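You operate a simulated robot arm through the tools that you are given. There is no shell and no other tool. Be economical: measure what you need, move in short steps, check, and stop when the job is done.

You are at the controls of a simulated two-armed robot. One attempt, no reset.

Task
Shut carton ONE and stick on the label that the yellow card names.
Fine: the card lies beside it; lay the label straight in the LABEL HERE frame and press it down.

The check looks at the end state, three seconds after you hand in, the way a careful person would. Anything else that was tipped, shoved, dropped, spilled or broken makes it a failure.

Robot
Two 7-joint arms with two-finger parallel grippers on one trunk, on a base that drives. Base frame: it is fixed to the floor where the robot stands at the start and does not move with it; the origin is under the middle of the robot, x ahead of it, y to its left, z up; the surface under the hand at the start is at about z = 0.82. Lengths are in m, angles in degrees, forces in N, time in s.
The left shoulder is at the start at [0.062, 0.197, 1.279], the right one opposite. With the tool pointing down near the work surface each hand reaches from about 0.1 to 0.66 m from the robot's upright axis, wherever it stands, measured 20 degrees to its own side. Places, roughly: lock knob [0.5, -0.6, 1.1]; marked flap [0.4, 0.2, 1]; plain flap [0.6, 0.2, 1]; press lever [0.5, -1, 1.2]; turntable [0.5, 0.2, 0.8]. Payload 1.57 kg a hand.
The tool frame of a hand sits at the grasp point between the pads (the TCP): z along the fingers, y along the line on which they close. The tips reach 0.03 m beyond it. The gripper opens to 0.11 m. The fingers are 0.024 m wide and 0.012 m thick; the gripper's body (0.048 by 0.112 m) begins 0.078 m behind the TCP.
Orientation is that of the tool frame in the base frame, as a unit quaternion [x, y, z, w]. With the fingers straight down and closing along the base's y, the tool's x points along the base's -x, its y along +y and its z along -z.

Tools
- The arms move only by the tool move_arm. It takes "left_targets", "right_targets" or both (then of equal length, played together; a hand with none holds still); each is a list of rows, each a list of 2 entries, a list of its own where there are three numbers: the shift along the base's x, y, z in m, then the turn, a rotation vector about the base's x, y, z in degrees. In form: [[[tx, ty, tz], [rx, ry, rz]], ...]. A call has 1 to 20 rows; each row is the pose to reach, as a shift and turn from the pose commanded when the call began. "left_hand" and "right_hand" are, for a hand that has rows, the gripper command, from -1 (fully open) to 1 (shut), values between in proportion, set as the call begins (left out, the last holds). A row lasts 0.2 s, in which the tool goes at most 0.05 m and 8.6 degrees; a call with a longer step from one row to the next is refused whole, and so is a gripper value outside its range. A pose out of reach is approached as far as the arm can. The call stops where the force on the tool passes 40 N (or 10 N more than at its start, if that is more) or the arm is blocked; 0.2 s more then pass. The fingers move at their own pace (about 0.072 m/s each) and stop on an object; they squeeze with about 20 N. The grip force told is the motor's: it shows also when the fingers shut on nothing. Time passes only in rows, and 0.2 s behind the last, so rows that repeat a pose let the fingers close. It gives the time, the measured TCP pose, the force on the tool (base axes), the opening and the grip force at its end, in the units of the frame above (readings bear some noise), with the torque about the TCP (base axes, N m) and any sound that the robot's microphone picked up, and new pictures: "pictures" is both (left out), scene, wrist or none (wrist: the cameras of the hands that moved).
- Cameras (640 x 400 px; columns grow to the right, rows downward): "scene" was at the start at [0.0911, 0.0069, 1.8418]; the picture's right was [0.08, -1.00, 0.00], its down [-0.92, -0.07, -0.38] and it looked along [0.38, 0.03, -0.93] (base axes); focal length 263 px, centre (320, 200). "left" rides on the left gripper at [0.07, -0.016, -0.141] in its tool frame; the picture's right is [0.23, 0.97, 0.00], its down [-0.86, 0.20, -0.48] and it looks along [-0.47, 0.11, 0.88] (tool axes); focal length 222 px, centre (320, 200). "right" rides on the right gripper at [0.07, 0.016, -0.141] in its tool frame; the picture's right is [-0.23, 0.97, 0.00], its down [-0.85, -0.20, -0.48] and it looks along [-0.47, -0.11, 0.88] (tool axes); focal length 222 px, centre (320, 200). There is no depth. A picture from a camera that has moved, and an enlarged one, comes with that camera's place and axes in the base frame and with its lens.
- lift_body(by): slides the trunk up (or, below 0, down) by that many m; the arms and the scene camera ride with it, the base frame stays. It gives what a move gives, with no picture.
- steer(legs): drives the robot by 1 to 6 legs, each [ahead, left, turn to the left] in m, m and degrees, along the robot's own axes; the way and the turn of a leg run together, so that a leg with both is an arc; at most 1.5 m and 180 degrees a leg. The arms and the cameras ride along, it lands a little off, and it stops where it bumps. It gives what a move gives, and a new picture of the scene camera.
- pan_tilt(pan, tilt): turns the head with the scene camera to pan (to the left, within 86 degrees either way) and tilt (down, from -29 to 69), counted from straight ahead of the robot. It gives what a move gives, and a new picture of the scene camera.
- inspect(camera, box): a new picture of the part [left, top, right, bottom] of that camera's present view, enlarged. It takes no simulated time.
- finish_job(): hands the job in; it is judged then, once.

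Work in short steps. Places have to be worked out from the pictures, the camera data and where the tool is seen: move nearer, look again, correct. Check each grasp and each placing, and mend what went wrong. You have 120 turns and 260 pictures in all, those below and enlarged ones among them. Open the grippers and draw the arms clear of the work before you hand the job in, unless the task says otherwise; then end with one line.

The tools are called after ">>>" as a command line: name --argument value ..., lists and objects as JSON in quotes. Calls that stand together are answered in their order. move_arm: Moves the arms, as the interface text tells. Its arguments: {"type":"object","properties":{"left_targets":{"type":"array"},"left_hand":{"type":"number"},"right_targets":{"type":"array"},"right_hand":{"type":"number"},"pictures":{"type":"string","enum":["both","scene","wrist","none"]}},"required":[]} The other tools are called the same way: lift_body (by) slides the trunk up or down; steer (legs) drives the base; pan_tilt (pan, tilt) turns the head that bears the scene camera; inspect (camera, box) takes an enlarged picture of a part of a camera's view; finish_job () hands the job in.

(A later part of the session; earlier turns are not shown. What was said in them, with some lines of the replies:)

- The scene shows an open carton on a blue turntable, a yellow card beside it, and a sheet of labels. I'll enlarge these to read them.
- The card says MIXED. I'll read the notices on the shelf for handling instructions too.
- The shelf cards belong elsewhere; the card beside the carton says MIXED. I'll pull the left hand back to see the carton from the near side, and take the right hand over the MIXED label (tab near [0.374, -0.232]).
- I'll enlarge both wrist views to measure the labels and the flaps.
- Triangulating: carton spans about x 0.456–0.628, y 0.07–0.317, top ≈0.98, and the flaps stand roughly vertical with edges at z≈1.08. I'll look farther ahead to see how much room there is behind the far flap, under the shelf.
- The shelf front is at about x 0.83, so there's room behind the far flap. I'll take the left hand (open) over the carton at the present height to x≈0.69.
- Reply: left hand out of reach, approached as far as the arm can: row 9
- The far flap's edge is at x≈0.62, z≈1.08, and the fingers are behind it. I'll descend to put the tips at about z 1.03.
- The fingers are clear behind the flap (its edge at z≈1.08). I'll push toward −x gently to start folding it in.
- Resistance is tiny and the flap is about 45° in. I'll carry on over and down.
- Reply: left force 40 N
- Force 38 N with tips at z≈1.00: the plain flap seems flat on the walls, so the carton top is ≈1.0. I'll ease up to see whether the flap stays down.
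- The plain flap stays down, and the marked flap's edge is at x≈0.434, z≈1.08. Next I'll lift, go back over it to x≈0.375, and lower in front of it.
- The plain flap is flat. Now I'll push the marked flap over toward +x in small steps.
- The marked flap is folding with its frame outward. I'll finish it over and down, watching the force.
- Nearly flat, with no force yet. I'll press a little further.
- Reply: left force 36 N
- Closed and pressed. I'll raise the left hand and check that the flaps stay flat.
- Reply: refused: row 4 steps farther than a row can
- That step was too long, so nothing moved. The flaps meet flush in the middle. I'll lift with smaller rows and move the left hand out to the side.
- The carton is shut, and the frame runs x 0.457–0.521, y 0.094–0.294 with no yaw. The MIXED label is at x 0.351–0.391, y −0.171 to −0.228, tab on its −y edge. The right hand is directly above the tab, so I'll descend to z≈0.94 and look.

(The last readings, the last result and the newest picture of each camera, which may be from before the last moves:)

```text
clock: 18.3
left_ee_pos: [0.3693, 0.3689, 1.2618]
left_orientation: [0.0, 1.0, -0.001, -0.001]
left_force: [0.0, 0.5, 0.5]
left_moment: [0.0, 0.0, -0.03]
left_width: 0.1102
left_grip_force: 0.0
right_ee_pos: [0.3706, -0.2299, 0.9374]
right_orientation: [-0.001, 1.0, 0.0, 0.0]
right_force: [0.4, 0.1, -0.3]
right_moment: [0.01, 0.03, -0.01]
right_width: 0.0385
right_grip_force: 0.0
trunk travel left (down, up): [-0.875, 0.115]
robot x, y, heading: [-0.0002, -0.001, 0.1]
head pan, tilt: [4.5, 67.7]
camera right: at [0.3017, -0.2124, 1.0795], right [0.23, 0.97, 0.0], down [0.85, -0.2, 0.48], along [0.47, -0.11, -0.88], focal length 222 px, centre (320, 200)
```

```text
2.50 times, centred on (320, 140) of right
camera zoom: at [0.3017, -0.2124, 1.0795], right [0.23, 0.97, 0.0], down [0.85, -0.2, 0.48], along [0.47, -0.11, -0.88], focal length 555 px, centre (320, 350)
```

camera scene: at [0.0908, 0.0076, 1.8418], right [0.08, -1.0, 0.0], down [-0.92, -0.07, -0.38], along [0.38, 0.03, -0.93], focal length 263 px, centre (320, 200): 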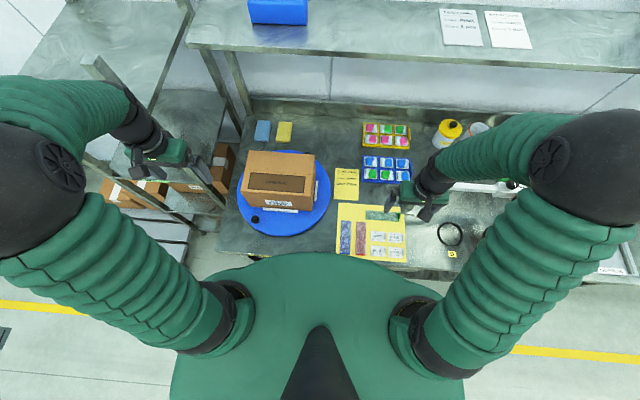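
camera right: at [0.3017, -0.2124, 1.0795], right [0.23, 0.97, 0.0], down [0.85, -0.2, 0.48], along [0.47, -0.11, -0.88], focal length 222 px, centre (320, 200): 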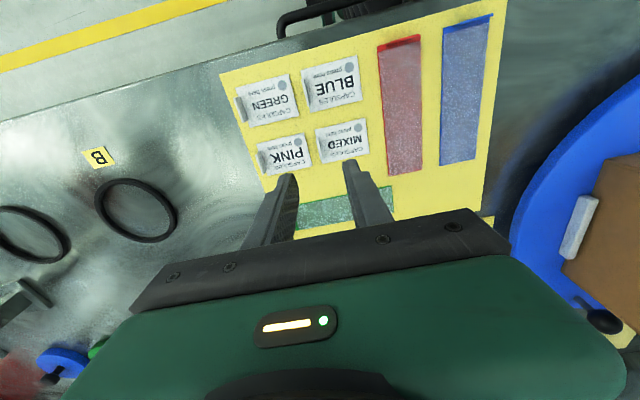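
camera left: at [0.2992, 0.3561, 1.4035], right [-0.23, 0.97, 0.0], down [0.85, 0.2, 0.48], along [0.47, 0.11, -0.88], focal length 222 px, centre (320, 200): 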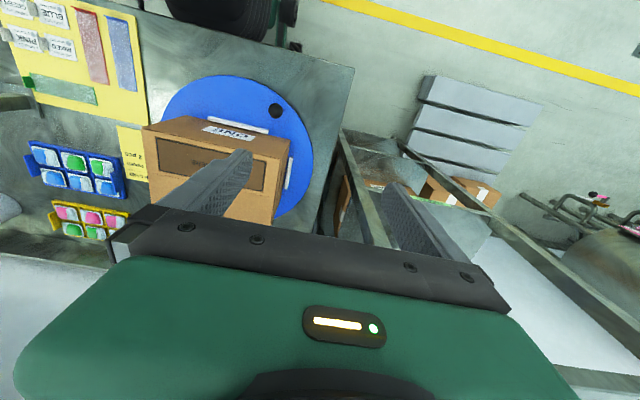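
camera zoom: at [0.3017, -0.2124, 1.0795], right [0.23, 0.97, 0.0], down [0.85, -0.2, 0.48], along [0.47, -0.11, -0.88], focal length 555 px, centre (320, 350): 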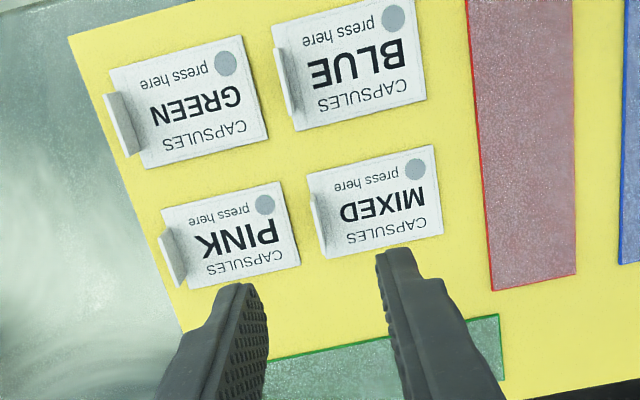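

The label's tab edge is at y≈−0.230 and x centre ≈0.371, directly under the gripper. I'll descend to TCP z 0.868 and recheck the height.

>>> move_arm --right_targets '[[[0, 0, -0.03], [0, 0, 0]], [[0, 0, -0.055], [0, 0, 0]], [[0, 0, -0.07], [0, 0, 0]]]' --pictures "none"

>>> inspect --camera "right" --box '[240, 80, 400, 210]'

>>> inspect --camera "scene" --box '[360, 190, 430, 260]'

```text
clock: 19.1
left_ee_pos: [0.3691, 0.3696, 1.2631]
left_orientation: [0.0, 1.0, 0.0, 0.0]
left_force: [0.1, -0.7, 0.0]
left_moment: [0.02, 0.02, -0.02]
left_width: 0.1101
left_grip_force: 0.2
right_ee_pos: [0.3709, -0.2295, 0.8686]
right_orientation: [0.0, 1.0, -0.001, 0.0]
right_force: [1.2, -0.6, 0.3]
right_moment: [-0.03, -0.01, -0.04]
right_width: 0.0384
right_grip_force: 0.0
trunk travel left (down, up): [-0.875, 0.115]
robot x, y, heading: [-0.0009, 0.0014, 0.1]
head pan, tilt: [4.5, 67.7]
```

```text
3.08 times, centred on (320, 145) of right
camera zoom: at [0.302, -0.2132, 1.0101], right [0.23, 0.97, 0.0], down [0.86, -0.2, 0.48], along [0.47, -0.11, -0.88], focal length 684 px, centre (320, 369)
```

zoom: 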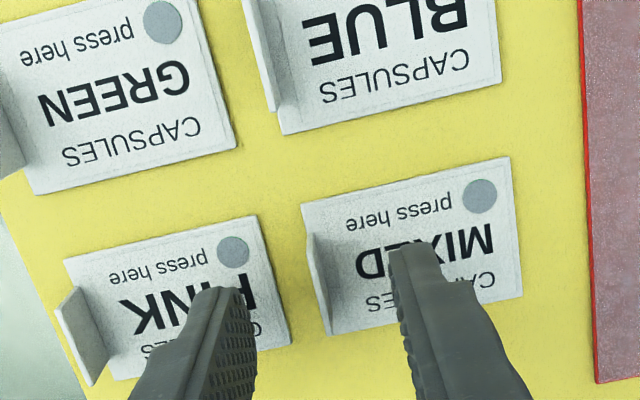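

```text
5.71 times, centred on (395, 225) of scene
camera zoom: at [0.0923, 0.0068, 1.8417], right [0.08, -1.0, 0.0], down [-0.92, -0.07, -0.38], along [0.38, 0.03, -0.93], focal length 1503 px, centre (-109, 57)
```

zoom: 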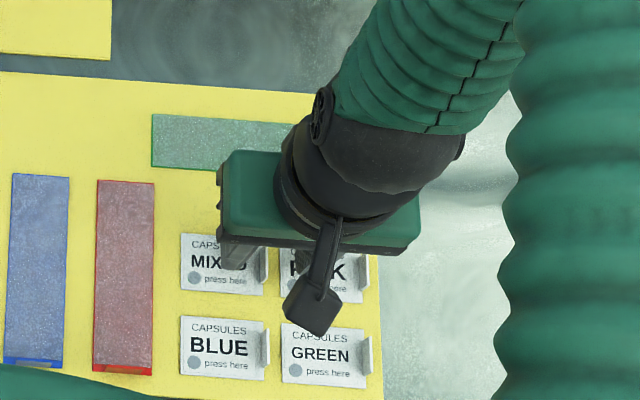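

Triangulation puts the label surface at z≈0.823, with the tab between the fingers. I'll lower 9 mm (tips ≈0.829) and then close on the tab.

>>> move_arm --right_targets '[[[0.001, -0.001, -0.005], [0, 0, 0]], [[0.002, -0.001, -0.009], [0, 0, 0]]]' --pictures "none"

>>> inspect --camera "right" --box '[240, 80, 400, 210]'

```text
clock: 19.7
left_ee_pos: [0.3702, 0.37, 1.2621]
left_orientation: [0.0, 1.0, 0.0, 0.0]
left_force: [-0.3, -0.5, 0.0]
left_moment: [0.03, 0.0, 0.0]
left_width: 0.11
left_grip_force: 0.0
right_ee_pos: [0.3736, -0.2314, 0.8602]
right_orientation: [-0.001, 1.0, 0.001, 0.001]
right_force: [0.3, -0.6, 0.0]
right_moment: [-0.03, 0.0, 0.01]
right_width: 0.0386
right_grip_force: 0.1
trunk travel left (down, up): [-0.875, 0.115]
robot x, y, heading: [0.0002, -0.0021, 0.0]
head pan, tilt: [4.5, 67.7]
```

```text
3.08 times, centred on (320, 145) of right
camera zoom: at [0.3048, -0.2146, 1.0022], right [0.23, 0.97, 0.0], down [0.86, -0.2, 0.48], along [0.47, -0.11, -0.88], focal length 684 px, centre (320, 369)
```

zoom: 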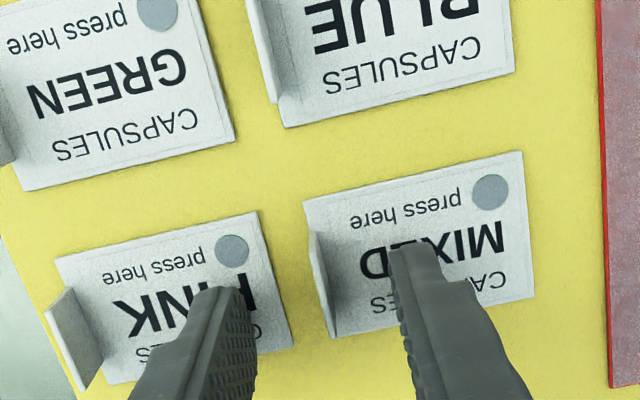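

The tab is midway between the fingertips. Closing now.

>>> move_arm --right_targets '[[[0, 0, 0], [0, 0, 0]], [[0, 0, 0], [0, 0, 0]], [[0, 0, 0], [0, 0, 0]], [[0, 0, 0], [0, 0, 0]]]' --right_hand 1 --pictures "none"

>>> inspect --camera "right" --box '[240, 80, 400, 210]'

```text
clock: 20.7
left_ee_pos: [0.3684, 0.3691, 1.2624]
left_orientation: [0.0, 1.0, 0.0, 0.001]
left_force: [-0.2, 0.4, 0.3]
left_moment: [-0.01, -0.03, 0.03]
left_width: 0.1098
left_grip_force: 0.0
right_ee_pos: [0.3741, -0.2305, 0.8605]
right_orientation: [0.0, 1.0, 0.0, -0.001]
right_force: [-0.4, 0.5, 0.2]
right_moment: [-0.01, 0.0, 0.01]
right_width: 0.0
right_grip_force: 20.3
trunk travel left (down, up): [-0.875, 0.115]
robot x, y, heading: [-0.0016, 0.0041, -0.1]
head pan, tilt: [4.5, 67.7]
```

```text
3.08 times, centred on (320, 145) of right
camera zoom: at [0.3045, -0.2145, 1.0024], right [0.23, 0.97, 0.0], down [0.86, -0.2, 0.48], along [0.47, -0.11, -0.88], focal length 684 px, centre (320, 369)
```

zoom: 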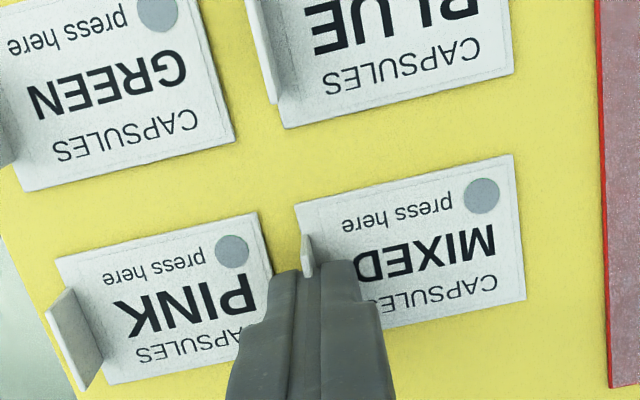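

The label shifted slightly with the pinch, so the tab is in the grip. I'll lift slowly to peel.

>>> move_arm --right_targets '[[[0, 0, 0.005], [0, 0, 0]], [[0, 0, 0.01], [0, 0, 0]], [[0, 0, 0.015], [0, 0, 0]], [[0, 0, 0.02], [0, 0, 0]], [[0, 0, 0.03], [0, 0, 0]], [[0, 0, 0.04], [0, 0, 0]], [[0, 0, 0.055], [0, 0, 0]]]' --pictures "wrist"

>>> inspect --camera "right" --box '[240, 60, 400, 210]'

```text
clock: 22.3
left_ee_pos: [0.3687, 0.3707, 1.2634]
left_orientation: [0.0, 1.0, 0.001, 0.0]
left_force: [0.4, -0.5, -0.1]
left_moment: [0.02, -0.01, 0.0]
left_width: 0.1096
left_grip_force: 0.1
right_ee_pos: [0.3748, -0.2323, 0.915]
right_orientation: [-0.001, 1.0, 0.0, 0.001]
right_force: [-0.5, 0.7, -0.6]
right_moment: [-0.05, -0.03, -0.02]
right_width: 0.0
right_grip_force: 20.0
trunk travel left (down, up): [-0.875, 0.115]
robot x, y, heading: [-0.001, -0.0025, 0.0]
head pan, tilt: [4.5, 67.7]
camera right: at [0.3063, -0.215, 1.056], right [0.23, 0.97, 0.0], down [0.86, -0.2, 0.48], along [0.47, -0.11, -0.88], focal length 222 px, centre (320, 200)
```

right: 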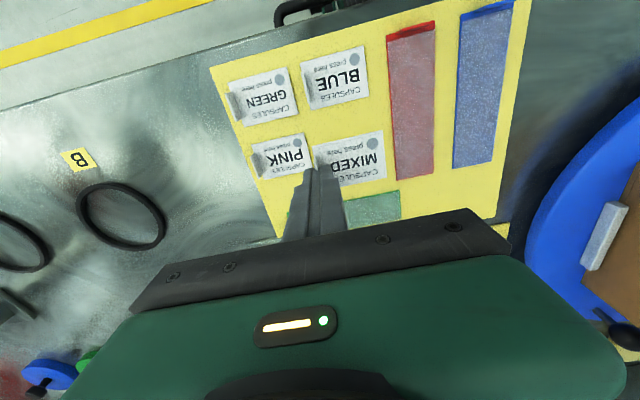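

```text
2.67 times, centred on (320, 135) of right
camera zoom: at [0.3063, -0.215, 1.056], right [0.23, 0.97, 0.0], down [0.86, -0.2, 0.48], along [0.47, -0.11, -0.88], focal length 592 px, centre (320, 373)
```

zoom: 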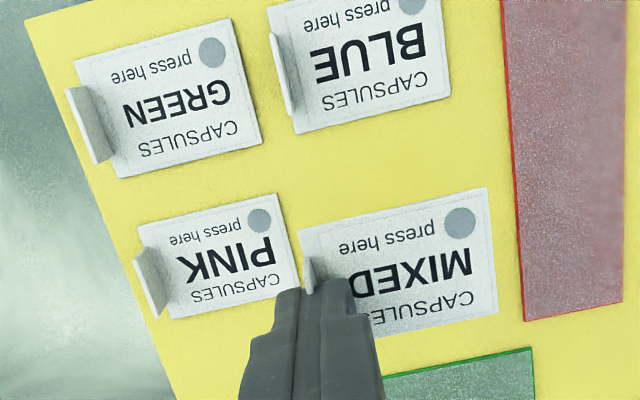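

The MIXED label came off cleanly, level and straight. It spans 0 to +0.056 m in y from the TCP, with its plane ≈0.0375 below. I'll raise it and carry it over the frame, aiming for TCP (0.4915, 0.166).

>>> move_arm --right_targets '[[[0, 0, 0.04], [0, 0, 0]], [[0, 0, 0.08], [0, 0, 0]], [[0, 0, 0.12], [0, 0, 0]], [[0, 0, 0.16], [0, 0, 0]], [[0, 0, 0.2], [0, 0, 0]], [[0.012, 0.04, 0.2], [0, 0, 0]], [[0.024, 0.08, 0.2], [0, 0, 0]], [[0.036, 0.12, 0.2], [0, 0, 0]], [[0.047, 0.16, 0.2], [0, 0, 0]], [[0.059, 0.2, 0.2], [0, 0, 0]], [[0.071, 0.24, 0.2], [0, 0, 0]], [[0.082, 0.28, 0.2], [0, 0, 0]], [[0.094, 0.32, 0.2], [0, 0, 0]], [[0.105, 0.36, 0.2], [0, 0, 0]], [[0.1167, 0.398, 0.2], [0, 0, 0]], [[0.1167, 0.398, 0.2], [0, 0, 0]]]'

>>> inspect --camera "right" --box '[220, 60, 420, 220]'

```text
clock: 25.5
left_ee_pos: [0.3683, 0.369, 1.2578]
left_orientation: [0.001, 1.0, 0.0, 0.0]
left_force: [-0.1, -0.5, -0.4]
left_moment: [0.03, 0.02, -0.02]
left_width: 0.1099
left_grip_force: 0.0
right_ee_pos: [0.5452, 0.093, 1.1241]
right_orientation: [0.078, 0.997, 0.008, 0.008]
right_force: [0.5, -0.4, 0.3]
right_moment: [0.01, -0.01, -0.03]
right_width: 0.0
right_grip_force: 19.9
trunk travel left (down, up): [-0.875, 0.115]
robot x, y, heading: [0.0017, -0.0013, 0.2]
head pan, tilt: [4.5, 67.7]
stopped in row 16 (right hand): the arm was blocked; the commanded pose is now the measured one
camera scene: at [0.0949, 0.0095, 1.8377], right [0.08, -1.0, 0.0], down [-0.92, -0.07, -0.38], along [0.37, 0.03, -0.93], focal length 263 px, centre (320, 200)
camera right: at [0.477, 0.1182, 1.2664], right [0.38, 0.93, 0.02], down [0.81, -0.34, 0.49], along [0.46, -0.17, -0.87], focal length 222 px, centre (320, 200)
```

scene: 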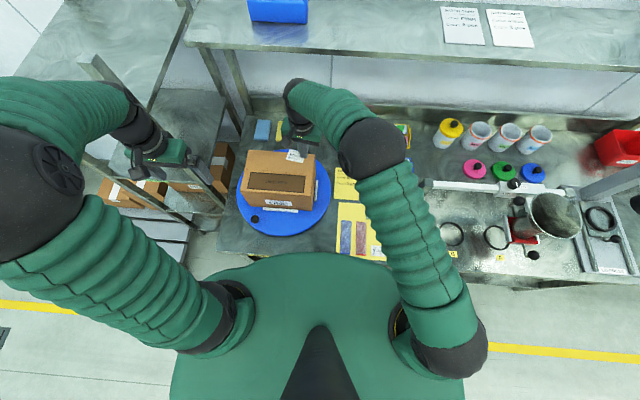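
right: 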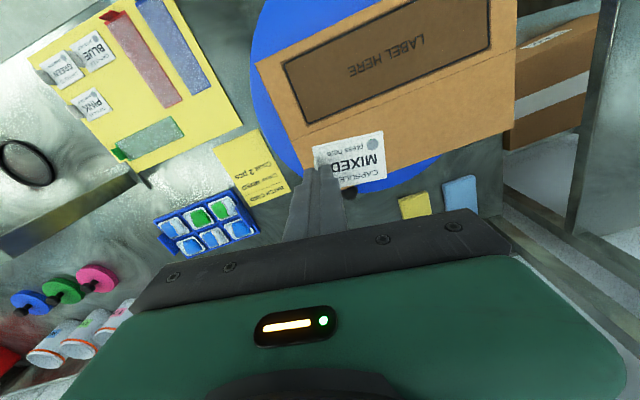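

```text
2.50 times, centred on (320, 140) of right
camera zoom: at [0.477, 0.1182, 1.2664], right [0.38, 0.93, 0.02], down [0.81, -0.34, 0.49], along [0.46, -0.17, -0.87], focal length 555 px, centre (320, 350)
```

zoom: 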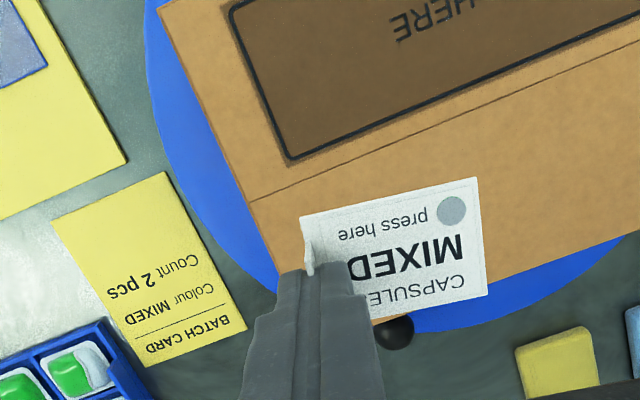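

The right arm ran into its own limit reaching across the body and twisted about 9°; the label is still held well above the carton. I'll bring it back to a comfortable pose with orientation restored, pull the left hand in, then slide the robot left so the frame is within the right arm's easy range.

>>> move_arm --right_targets '[[[-0.01, -0.03, 0.02], [0, 0, 0]], [[-0.025, -0.06, 0.035], [-0.2, 0.2, 2]], [[-0.045, -0.09, 0.046], [-0.4, 0.4, 4.5]], [[-0.07, -0.125, 0.046], [-0.7, 0.7, 7]], [[-0.1, -0.16, 0.046], [-0.9, 0.9, 8.9]], [[-0.125, -0.193, 0.046], [-0.9, 0.9, 8.9]], [[-0.145, -0.22, 0.046], [-0.9, 0.9, 8.9]]]' --left_targets '[[[-0.02, -0.01, 0.0], [0, 0, 0]], [[-0.04, -0.02, 0.0], [0, 0, 0]], [[-0.06, -0.03, 0.0], [0, 0, 0]], [[-0.07, -0.05, 0.0], [0, 0, 0]], [[-0.08, -0.07, 0.0], [0, 0, 0]], [[-0.09, -0.09, 0.0], [0, 0, 0]], [[-0.1, -0.1, 0], [0, 0, 0]]]'

```text
clock: 27.1
left_ee_pos: [0.2668, 0.2695, 1.2632]
left_orientation: [0.0, 1.0, 0.001, 0.001]
left_force: [-0.1, -0.5, -0.4]
left_moment: [0.01, 0.0, 0.01]
left_width: 0.1102
left_grip_force: 0.1
right_ee_pos: [0.3966, -0.1309, 1.1768]
right_orientation: [-0.002, 1.0, 0.001, 0.0]
right_force: [-0.2, 0.6, 0.2]
right_moment: [0.02, 0.01, 0.02]
right_width: 0.0001
right_grip_force: 19.9
trunk travel left (down, up): [-0.875, 0.115]
robot x, y, heading: [-0.0, -0.0017, 0.1]
head pan, tilt: [4.5, 67.7]
camera scene: at [0.0878, 0.0039, 1.8419], right [0.08, -1.0, 0.0], down [-0.92, -0.07, -0.38], along [0.38, 0.03, -0.93], focal length 263 px, centre (320, 200)
camera right: at [0.3272, -0.1151, 1.3183], right [0.22, 0.97, 0.0], down [0.86, -0.2, 0.48], along [0.47, -0.11, -0.88], focal length 222 px, centre (320, 200)
camera left: at [0.1976, 0.252, 1.4041], right [-0.23, 0.97, 0.0], down [0.85, 0.2, 0.48], along [0.47, 0.11, -0.88], focal length 222 px, centre (320, 200)
```

scene: 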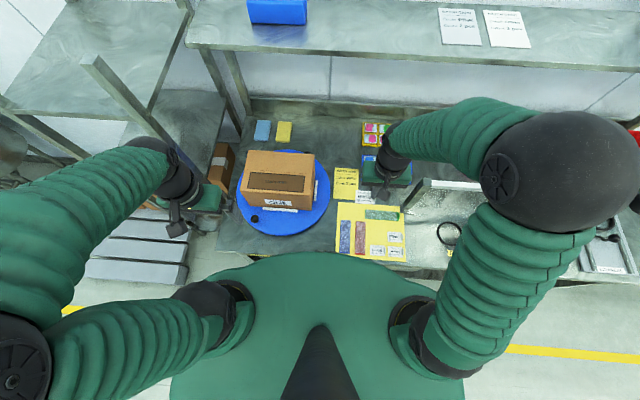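
right: 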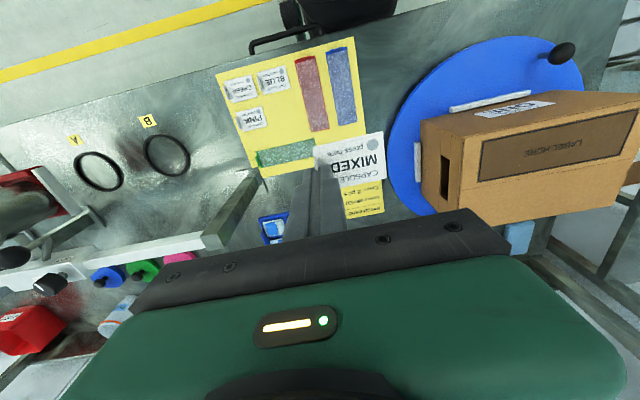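
left: 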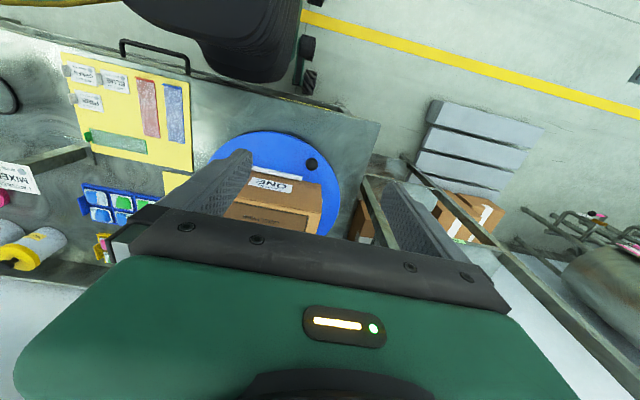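

The label is held level again. I'll slide the robot 0.22 m to its left.

>>> steer --legs '[[0, 0.22, 0]]'

```text
clock: 28.8
left_ee_pos: [0.2687, 0.485, 1.2627]
left_orientation: [0.001, 1.0, 0.001, 0.0]
left_force: [0.2, 0.9, -0.2]
left_moment: [-0.05, -0.02, -0.02]
left_width: 0.11
left_grip_force: 0.0
right_ee_pos: [0.3984, 0.0858, 1.1754]
right_orientation: [-0.002, 1.0, 0.001, -0.001]
right_force: [0.5, 0.5, -0.3]
right_moment: [-0.03, -0.03, -0.02]
right_width: 0.0005
right_grip_force: 20.0
trunk travel left (down, up): [-0.875, 0.115]
robot x, y, heading: [0.0019, 0.215, 0.3]
head pan, tilt: [4.5, 67.7]
camera scene: at [0.091, 0.2202, 1.8418], right [0.08, -1.0, 0.0], down [-0.92, -0.07, -0.38], along [0.38, 0.03, -0.93], focal length 263 px, centre (320, 200)
```

scene: 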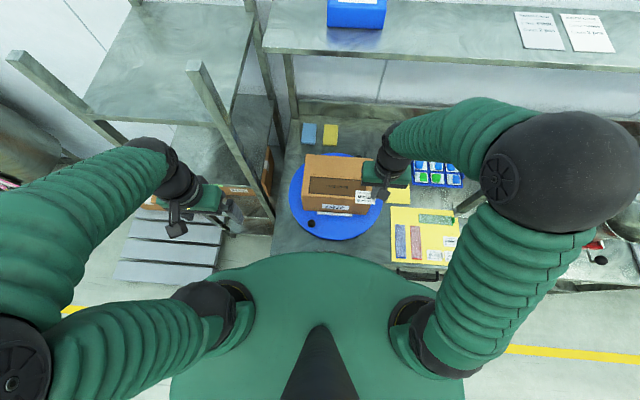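

Moved cleanly. I'll take the label over the frame at about 7 cm above it.

>>> move_arm --right_targets '[[[0.025, 0.02, 0], [0, 0, 0]], [[0.05, 0.04, 0], [0, 0, 0]], [[0.075, 0.06, 0], [0, 0, 0]], [[0.093, 0.08, -0.015], [0, 0, 0]], [[0.093, 0.08, -0.04], [0, 0, 0]], [[0.093, 0.08, -0.06], [0, 0, 0]]]'

>>> inspect --camera "right" --box '[200, 20, 440, 220]'

>>> inspect --camera "scene" --box '[285, 140, 405, 240]'

```text
clock: 30.2
left_ee_pos: [0.2673, 0.4875, 1.2617]
left_orientation: [0.0, 1.0, 0.0, 0.001]
left_force: [-0.5, 0.2, 0.3]
left_moment: [-0.02, -0.01, -0.02]
left_width: 0.1102
left_grip_force: 0.0
right_ee_pos: [0.492, 0.1686, 1.1135]
right_orientation: [-0.001, 1.0, 0.0, 0.0]
right_force: [0.5, 0.4, -0.1]
right_moment: [0.05, -0.02, 0.0]
right_width: 0.0
right_grip_force: 20.4
trunk travel left (down, up): [-0.875, 0.115]
robot x, y, heading: [-0.0001, 0.218, 0.3]
head pan, tilt: [4.5, 67.7]
camera scene: at [0.0922, 0.2252, 1.8418], right [0.08, -1.0, 0.0], down [-0.92, -0.07, -0.38], along [0.38, 0.03, -0.93], focal length 263 px, centre (320, 200)
camera right: at [0.422, 0.186, 1.257], right [0.22, 0.97, 0.0], down [0.86, -0.2, 0.48], along [0.47, -0.11, -0.88], focal length 222 px, centre (320, 200)
```

scene: 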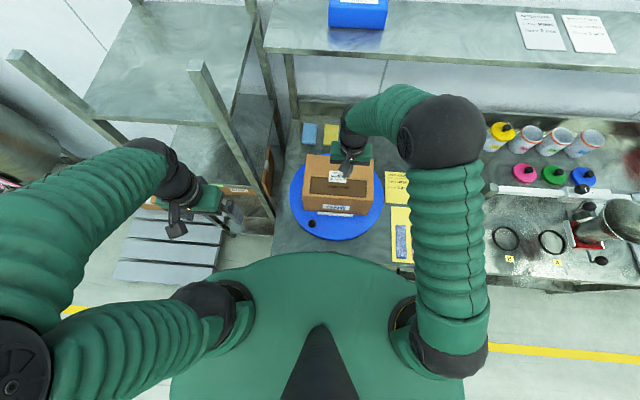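
right: 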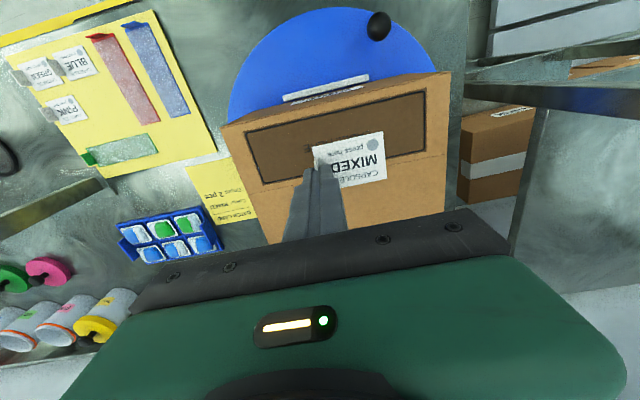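

```text
2.00 times, centred on (320, 120) of right
camera zoom: at [0.422, 0.186, 1.257], right [0.22, 0.97, 0.0], down [0.86, -0.2, 0.48], along [0.47, -0.11, -0.88], focal length 444 px, centre (320, 360)
```

zoom: 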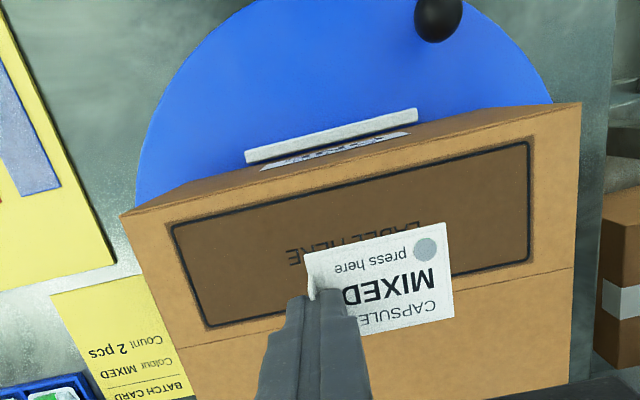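

```text
4.00 times, centred on (345, 190) of scene
camera zoom: at [0.0922, 0.2252, 1.8418], right [0.08, -1.0, 0.0], down [-0.92, -0.07, -0.38], along [0.38, 0.03, -0.93], focal length 1052 px, centre (220, 240)
```

zoom: 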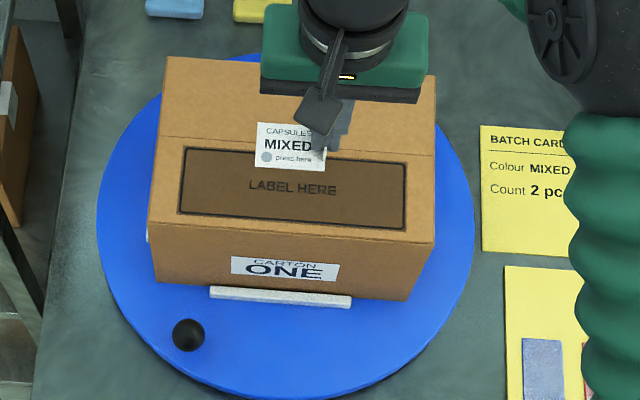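

The frame centre from both cameras is ≈(0.489, 0.192), and the label's present centre is ≈(0.490, 0.197). I'll shift y by −5 mm and lower to a few mm above the flap.

>>> move_arm --right_targets '[[[0, -0.005, -0.02], [0, 0, 0]], [[0, -0.005, -0.045], [0, 0, 0]], [[0, -0.005, -0.06], [0, 0, 0]], [[0, -0.005, -0.065], [0, 0, 0]]]' --pictures "none"

>>> inspect --camera "right" --box '[200, 20, 440, 220]'

```text
clock: 31.2
left_ee_pos: [0.2669, 0.4886, 1.2634]
left_orientation: [-0.001, 1.0, -0.001, 0.0]
left_force: [-0.9, 0.2, -1.0]
left_moment: [0.01, -0.02, 0.03]
left_width: 0.1101
left_grip_force: 0.2
right_ee_pos: [0.4908, 0.1653, 1.0502]
right_orientation: [-0.002, 1.0, 0.001, 0.0]
right_force: [0.2, -0.2, 0.1]
right_moment: [0.0, -0.01, 0.01]
right_width: 0.0004
right_grip_force: 19.9
trunk travel left (down, up): [-0.875, 0.115]
robot x, y, heading: [0.0002, 0.2158, 0.3]
head pan, tilt: [4.5, 67.7]
```

```text
2.00 times, centred on (320, 120) of right
camera zoom: at [0.4221, 0.1812, 1.1927], right [0.22, 0.97, 0.0], down [0.86, -0.2, 0.48], along [0.47, -0.11, -0.88], focal length 444 px, centre (320, 360)
```

zoom: 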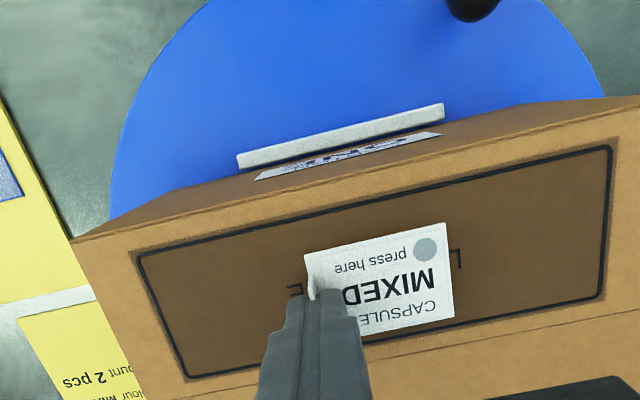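

The label edges are parallel to the frame and centred. I'll lower in small steps to contact.

>>> move_arm --right_targets '[[[0, 0, -0.003], [0, 0, 0]], [[0, 0, -0.006], [0, 0, 0]], [[0, 0, -0.008], [0, 0, 0]], [[0, 0, -0.01], [0, 0, 0]], [[0, 0, -0.01], [0, 0, 0]]]' --pictures "none"

>>> inspect --camera "right" --box '[200, 20, 440, 220]'

```text
clock: 32.4
left_ee_pos: [0.2681, 0.4885, 1.2635]
left_orientation: [0.0, 1.0, 0.0, 0.002]
left_force: [-0.3, -0.2, 0.0]
left_moment: [-0.01, 0.02, 0.01]
left_width: 0.1101
left_grip_force: 0.1
right_ee_pos: [0.4913, 0.1654, 1.0409]
right_orientation: [-0.002, 1.0, 0.0, 0.0]
right_force: [-0.3, 0.1, -0.3]
right_moment: [0.02, 0.01, -0.01]
right_width: 0.0
right_grip_force: 19.6
trunk travel left (down, up): [-0.875, 0.115]
robot x, y, heading: [-0.0007, 0.2177, 0.0]
head pan, tilt: [4.5, 67.7]
```

```text
2.00 times, centred on (320, 120) of right
camera zoom: at [0.422, 0.1807, 1.1837], right [0.22, 0.97, 0.0], down [0.86, -0.2, 0.48], along [0.47, -0.11, -0.88], focal length 444 px, centre (320, 360)
```

zoom: 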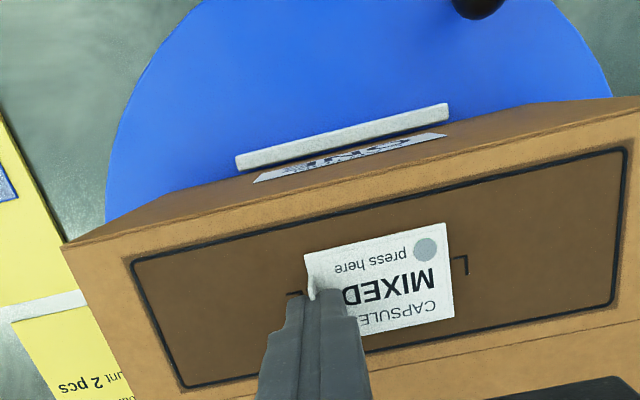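

Margins are even (≈11 mm near, ≈10 mm far), and there's still no contact force. I'll lower a few mm more.

>>> move_arm --right_targets '[[[0, 0, -0.002], [0, 0, 0]], [[0, 0, -0.004], [0, 0, 0]], [[0, 0, -0.005], [0, 0, 0]]]' --pictures "none"

>>> inspect --camera "right" --box '[200, 20, 440, 220]'

```text
clock: 33.2
left_ee_pos: [0.2668, 0.4891, 1.262]
left_orientation: [0.0, 1.0, -0.001, 0.001]
left_force: [0.0, -0.1, 0.0]
left_moment: [0.01, 0.02, 0.0]
left_width: 0.1099
left_grip_force: 0.1
right_ee_pos: [0.4901, 0.163, 1.0362]
right_orientation: [-0.002, 1.0, 0.001, 0.001]
right_force: [1.1, -1.3, 5.7]
right_moment: [-0.01, 0.06, 0.05]
right_width: 0.0
right_grip_force: 19.7
trunk travel left (down, up): [-0.875, 0.115]
robot x, y, heading: [-0.002, 0.2175, 0.2]
head pan, tilt: [4.5, 67.7]
```

```text
2.00 times, centred on (320, 120) of right
camera zoom: at [0.422, 0.18, 1.1791], right [0.22, 0.97, 0.0], down [0.86, -0.2, 0.48], along [0.47, -0.11, -0.88], focal length 444 px, centre (320, 360)
```

zoom: 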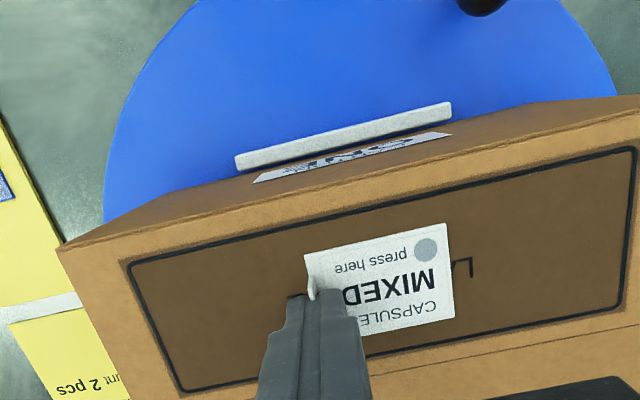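

Contact at 5.7 N, so the label is laid. I'll open the grip a little and lift away gently.

>>> move_arm --right_targets '[[[0, 0, 0], [0, 0, 0]], [[0, 0, 0], [0, 0, 0]], [[0, 0, 0.0], [0, 0, 0]]]' --right_hand 0.6 --pictures "none"

>>> inspect --camera "right" --box '[200, 20, 440, 220]'

```text
clock: 34.0
left_ee_pos: [0.2668, 0.4905, 1.2627]
left_orientation: [0.0, 1.0, 0.001, 0.001]
left_force: [0.3, 0.3, -0.2]
left_moment: [0.01, 0.02, 0.01]
left_width: 0.1098
left_grip_force: 0.0
right_ee_pos: [0.4906, 0.1634, 1.0369]
right_orientation: [-0.001, 1.0, 0.0, 0.0]
right_force: [-0.1, -0.5, 0.1]
right_moment: [0.01, 0.0, 0.01]
right_width: 0.0217
right_grip_force: 0.0
trunk travel left (down, up): [-0.875, 0.115]
robot x, y, heading: [0.0017, 0.2182, 0.2]
head pan, tilt: [4.5, 67.7]
```

```text
2.00 times, centred on (320, 120) of right
camera zoom: at [0.4221, 0.1801, 1.1787], right [0.22, 0.97, 0.0], down [0.86, -0.2, 0.48], along [0.47, -0.11, -0.88], focal length 444 px, centre (320, 360)
```

zoom: 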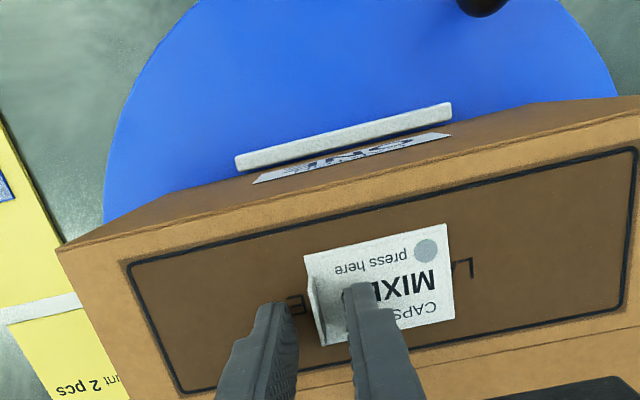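

Released, and the label stayed in place. I'll lift the right hand straight up and look.

>>> move_arm --right_targets '[[[0, 0, 0.01], [0, 0, 0]], [[0, 0, 0.025], [0, 0, 0]], [[0, 0, 0.05], [0, 0, 0]], [[0, 0, 0.08], [0, 0, 0]]]' --pictures "none"

>>> inspect --camera "right" --box '[220, 40, 420, 200]'

```text
clock: 35.0
left_ee_pos: [0.2666, 0.4893, 1.2624]
left_orientation: [-0.001, 1.0, -0.001, 0.001]
left_force: [0.3, 0.0, -0.3]
left_moment: [0.01, -0.01, -0.02]
left_width: 0.11
left_grip_force: 0.1
right_ee_pos: [0.487, 0.162, 1.1174]
right_orientation: [-0.002, 1.0, 0.0, 0.0]
right_force: [0.1, -1.1, -0.5]
right_moment: [-0.01, -0.02, -0.03]
right_width: 0.0221
right_grip_force: 0.2
trunk travel left (down, up): [-0.875, 0.115]
robot x, y, heading: [-0.0021, 0.219, -0.1]
head pan, tilt: [4.5, 67.7]
```

```text
2.50 times, centred on (320, 120) of right
camera zoom: at [0.4185, 0.1795, 1.2587], right [0.22, 0.97, 0.0], down [0.86, -0.2, 0.48], along [0.47, -0.11, -0.88], focal length 555 px, centre (320, 400)
```

zoom: 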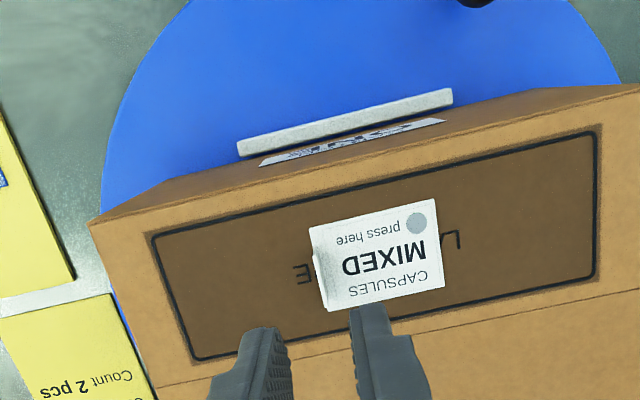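

The label is well placed and straight. I'll close the fingers and move over the "press here" dot at ≈(0.476, 0.210).

>>> move_arm --right_targets '[[[-0.005, 0.015, -0.01], [0, 0, 0]], [[-0.012, 0.03, -0.02], [0, 0, 0]], [[-0.012, 0.045, -0.04], [0, 0, 0]], [[-0.012, 0.045, -0.06], [0, 0, 0]], [[-0.012, 0.045, -0.072], [0, 0, 0]]]' --right_hand 1 --pictures "none"

>>> inspect --camera "right" --box '[220, 60, 420, 220]'

```text
clock: 36.2
left_ee_pos: [0.2681, 0.4889, 1.2615]
left_orientation: [0.001, 1.0, 0.0, 0.001]
left_force: [-0.2, 0.6, -0.5]
left_moment: [-0.02, -0.04, -0.02]
left_width: 0.11
left_grip_force: 0.0
right_ee_pos: [0.4784, 0.2082, 1.0429]
right_orientation: [-0.002, 1.0, 0.0, 0.0]
right_force: [-0.6, 0.0, 0.3]
right_moment: [-0.03, 0.02, 0.01]
right_width: 0.0002
right_grip_force: 19.7
trunk travel left (down, up): [-0.875, 0.115]
robot x, y, heading: [0.0012, 0.2181, -0.1]
head pan, tilt: [4.5, 67.7]
```

```text
2.50 times, centred on (320, 140) of right
camera zoom: at [0.4096, 0.2253, 1.1851], right [0.22, 0.97, 0.0], down [0.86, -0.2, 0.48], along [0.47, -0.11, -0.88], focal length 555 px, centre (320, 350)
```

zoom: 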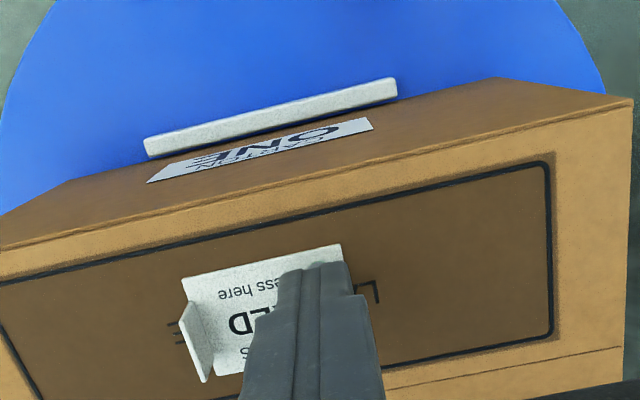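

The fingertips cover the dot about 8 mm above it. Pressing down gently.

>>> move_arm --right_targets '[[[0, 0, -0.004], [0, 0, 0]], [[0, 0, -0.007], [0, 0, 0]], [[0, 0, -0.009], [0, 0, 0]], [[0, 0, -0.011], [0, 0, 0]], [[0, 0, -0.011], [0, 0, 0]], [[0, 0, -0.011], [0, 0, 0]]]' --pictures "none"

```text
clock: 37.6
left_ee_pos: [0.2673, 0.49, 1.2627]
left_orientation: [0.0, 1.0, 0.0, 0.001]
left_force: [-0.4, 0.2, 0.3]
left_moment: [0.0, -0.02, -0.01]
left_width: 0.1098
left_grip_force: 0.1
right_ee_pos: [0.4793, 0.2093, 1.0342]
right_orientation: [-0.002, 1.0, 0.0, 0.002]
right_force: [1.6, 0.2, 18.8]
right_moment: [-0.03, -0.01, -0.01]
right_width: 0.0
right_grip_force: 20.2
trunk travel left (down, up): [-0.875, 0.115]
robot x, y, heading: [-0.0008, 0.2159, 0.0]
head pan, tilt: [4.5, 67.7]
```

Nearly 19 N held on the dot. I'll press a touch harder, hold, then lift and look.

>>> move_arm --right_targets '[[[0, 0, -0.002], [0, 0, 0]], [[0, 0, -0.003], [0, 0, 0]], [[0, 0, -0.003], [0, 0, 0]], [[0, 0, -0.003], [0, 0, 0]]]' --pictures "none"

>>> move_arm --right_targets '[[[0, 0, 0.01], [0, 0, 0]], [[0, 0, 0.03], [0, 0, 0]], [[0, -0.01, 0.06], [0, 0, 0]], [[0, -0.03, 0.09], [0, 0, 0]]]' --pictures "none"

>>> inspect --camera "right" --box '[220, 40, 420, 200]'

```text
clock: 38.4
left_ee_pos: [0.2641, 0.489, 1.2623]
left_orientation: [-0.001, 1.0, 0.0, 0.002]
left_force: [-0.3, -0.8, 0.3]
left_moment: [-0.02, -0.04, 0.03]
left_width: 0.1102
left_grip_force: 0.0
right_ee_pos: [0.4788, 0.2093, 1.0331]
right_orientation: [-0.002, 1.0, 0.001, 0.006]
right_force: [-4.7, -1.6, 19.9]
right_moment: [-0.07, 0.16, -0.07]
right_width: 0.0
right_grip_force: 20.1
trunk travel left (down, up): [-0.875, 0.115]
robot x, y, heading: [-0.0019, 0.2176, -0.3]
head pan, tilt: [4.5, 67.7]
stopped in row 3 (right hand): the force on the tool passed its limit at 41 N (the readings are from after the stop); the commanded pose is now the measured one
```

```text
clock: 39.4
left_ee_pos: [0.2661, 0.4881, 1.2621]
left_orientation: [0.0, 1.0, 0.001, 0.001]
left_force: [-0.2, 0.6, -0.4]
left_moment: [0.02, -0.01, 0.03]
left_width: 0.1101
left_grip_force: 0.1
right_ee_pos: [0.479, 0.1793, 1.1196]
right_orientation: [-0.001, 1.0, 0.001, 0.002]
right_force: [0.2, -0.2, -0.9]
right_moment: [0.01, -0.02, -0.03]
right_width: 0.0001
right_grip_force: 20.7
trunk travel left (down, up): [-0.875, 0.115]
robot x, y, heading: [0.0034, 0.2153, 0.3]
head pan, tilt: [4.5, 67.7]
```

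```text
2.50 times, centred on (320, 120) of right
camera zoom: at [0.4091, 0.1952, 1.2616], right [0.22, 0.97, 0.0], down [0.85, -0.2, 0.48], along [0.47, -0.11, -0.88], focal length 555 px, centre (320, 400)
```

zoom: 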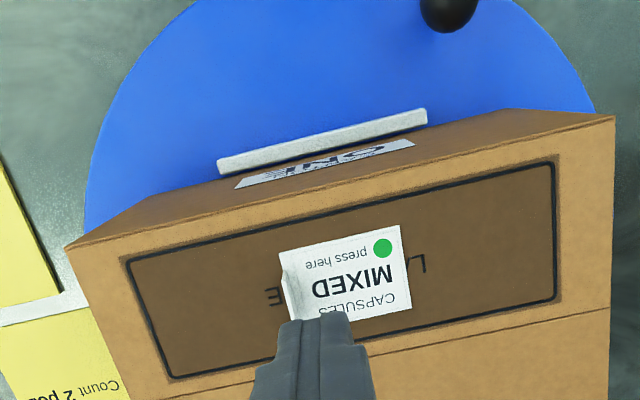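

The dot turned green, so the label is pressed. I'll open the right gripper and withdraw it up and back, clear of the carton.

>>> move_arm --right_targets '[[[-0.02, -0.02, 0.03], [0, 0, 0]], [[-0.045, -0.05, 0.055], [0, 0, 0]], [[-0.07, -0.08, 0.08], [0, 0, 0]], [[-0.095, -0.11, 0.1], [0, 0, 0]], [[-0.11, -0.145, 0.12], [0, 0, 0]], [[-0.12, -0.18, 0.14], [0, 0, 0]]]' --right_hand -1 --pictures "scene"

>>> inspect --camera "scene" --box '[280, 120, 480, 270]'

>>> inspect --camera "scene" --box '[295, 145, 385, 215]'

```text
clock: 40.8
left_ee_pos: [0.2657, 0.4876, 1.2633]
left_orientation: [0.001, 1.0, 0.0, 0.0]
left_force: [0.7, 0.6, 0.5]
left_moment: [0.03, -0.02, -0.03]
left_width: 0.1099
left_grip_force: 0.1
right_ee_pos: [0.3629, -0.0022, 1.2614]
right_orientation: [-0.001, 1.0, 0.001, 0.003]
right_force: [-0.4, 0.0, 0.0]
right_moment: [0.03, -0.06, 0.03]
right_width: 0.1101
right_grip_force: 0.1
trunk travel left (down, up): [-0.875, 0.115]
robot x, y, heading: [0.0022, 0.2158, 0.0]
head pan, tilt: [4.5, 67.7]
camera scene: at [0.0883, 0.2228, 1.8419], right [0.08, -1.0, 0.0], down [-0.92, -0.07, -0.38], along [0.38, 0.03, -0.93], focal length 263 px, centre (320, 200)
```

scene: 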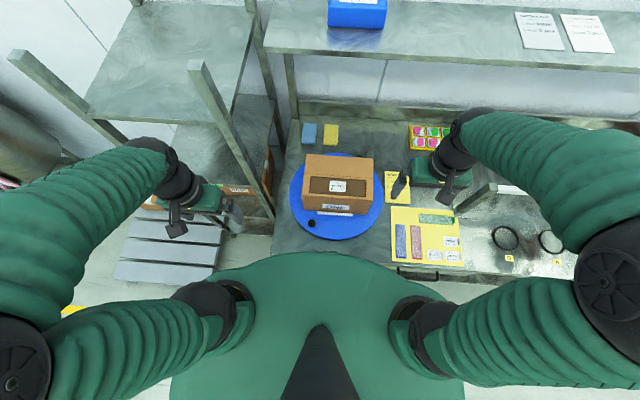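

```text
2.67 times, centred on (380, 195) of scene
camera zoom: at [0.0883, 0.2228, 1.8419], right [0.08, -1.0, 0.0], down [-0.92, -0.07, -0.38], along [0.38, 0.03, -0.93], focal length 702 px, centre (160, 213)
```

zoom: 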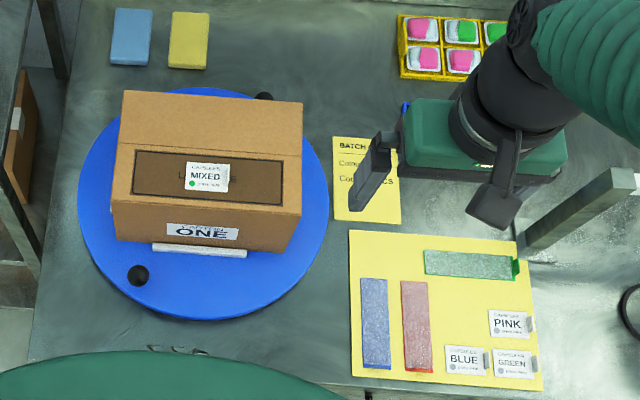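

```text
5.71 times, centred on (340, 180) of scene
camera zoom: at [0.0883, 0.2228, 1.8419], right [0.08, -1.0, 0.0], down [-0.92, -0.07, -0.38], along [0.38, 0.03, -0.93], focal length 1503 px, centre (206, 314)
```

zoom: 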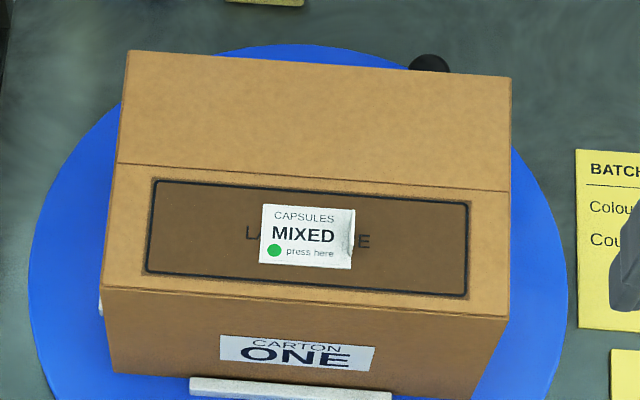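

The carton is shut flat, the MIXED label is straight and centred in the frame with a green dot, nothing else has moved, and both hands are clear and open. Handing in.

>>> finish_job

```text
The job is handed in.
```

Carton ONE is shut, and the MIXED label named on the yellow card is straight in the LABEL HERE frame and pressed down; its "press here" dot turned green.
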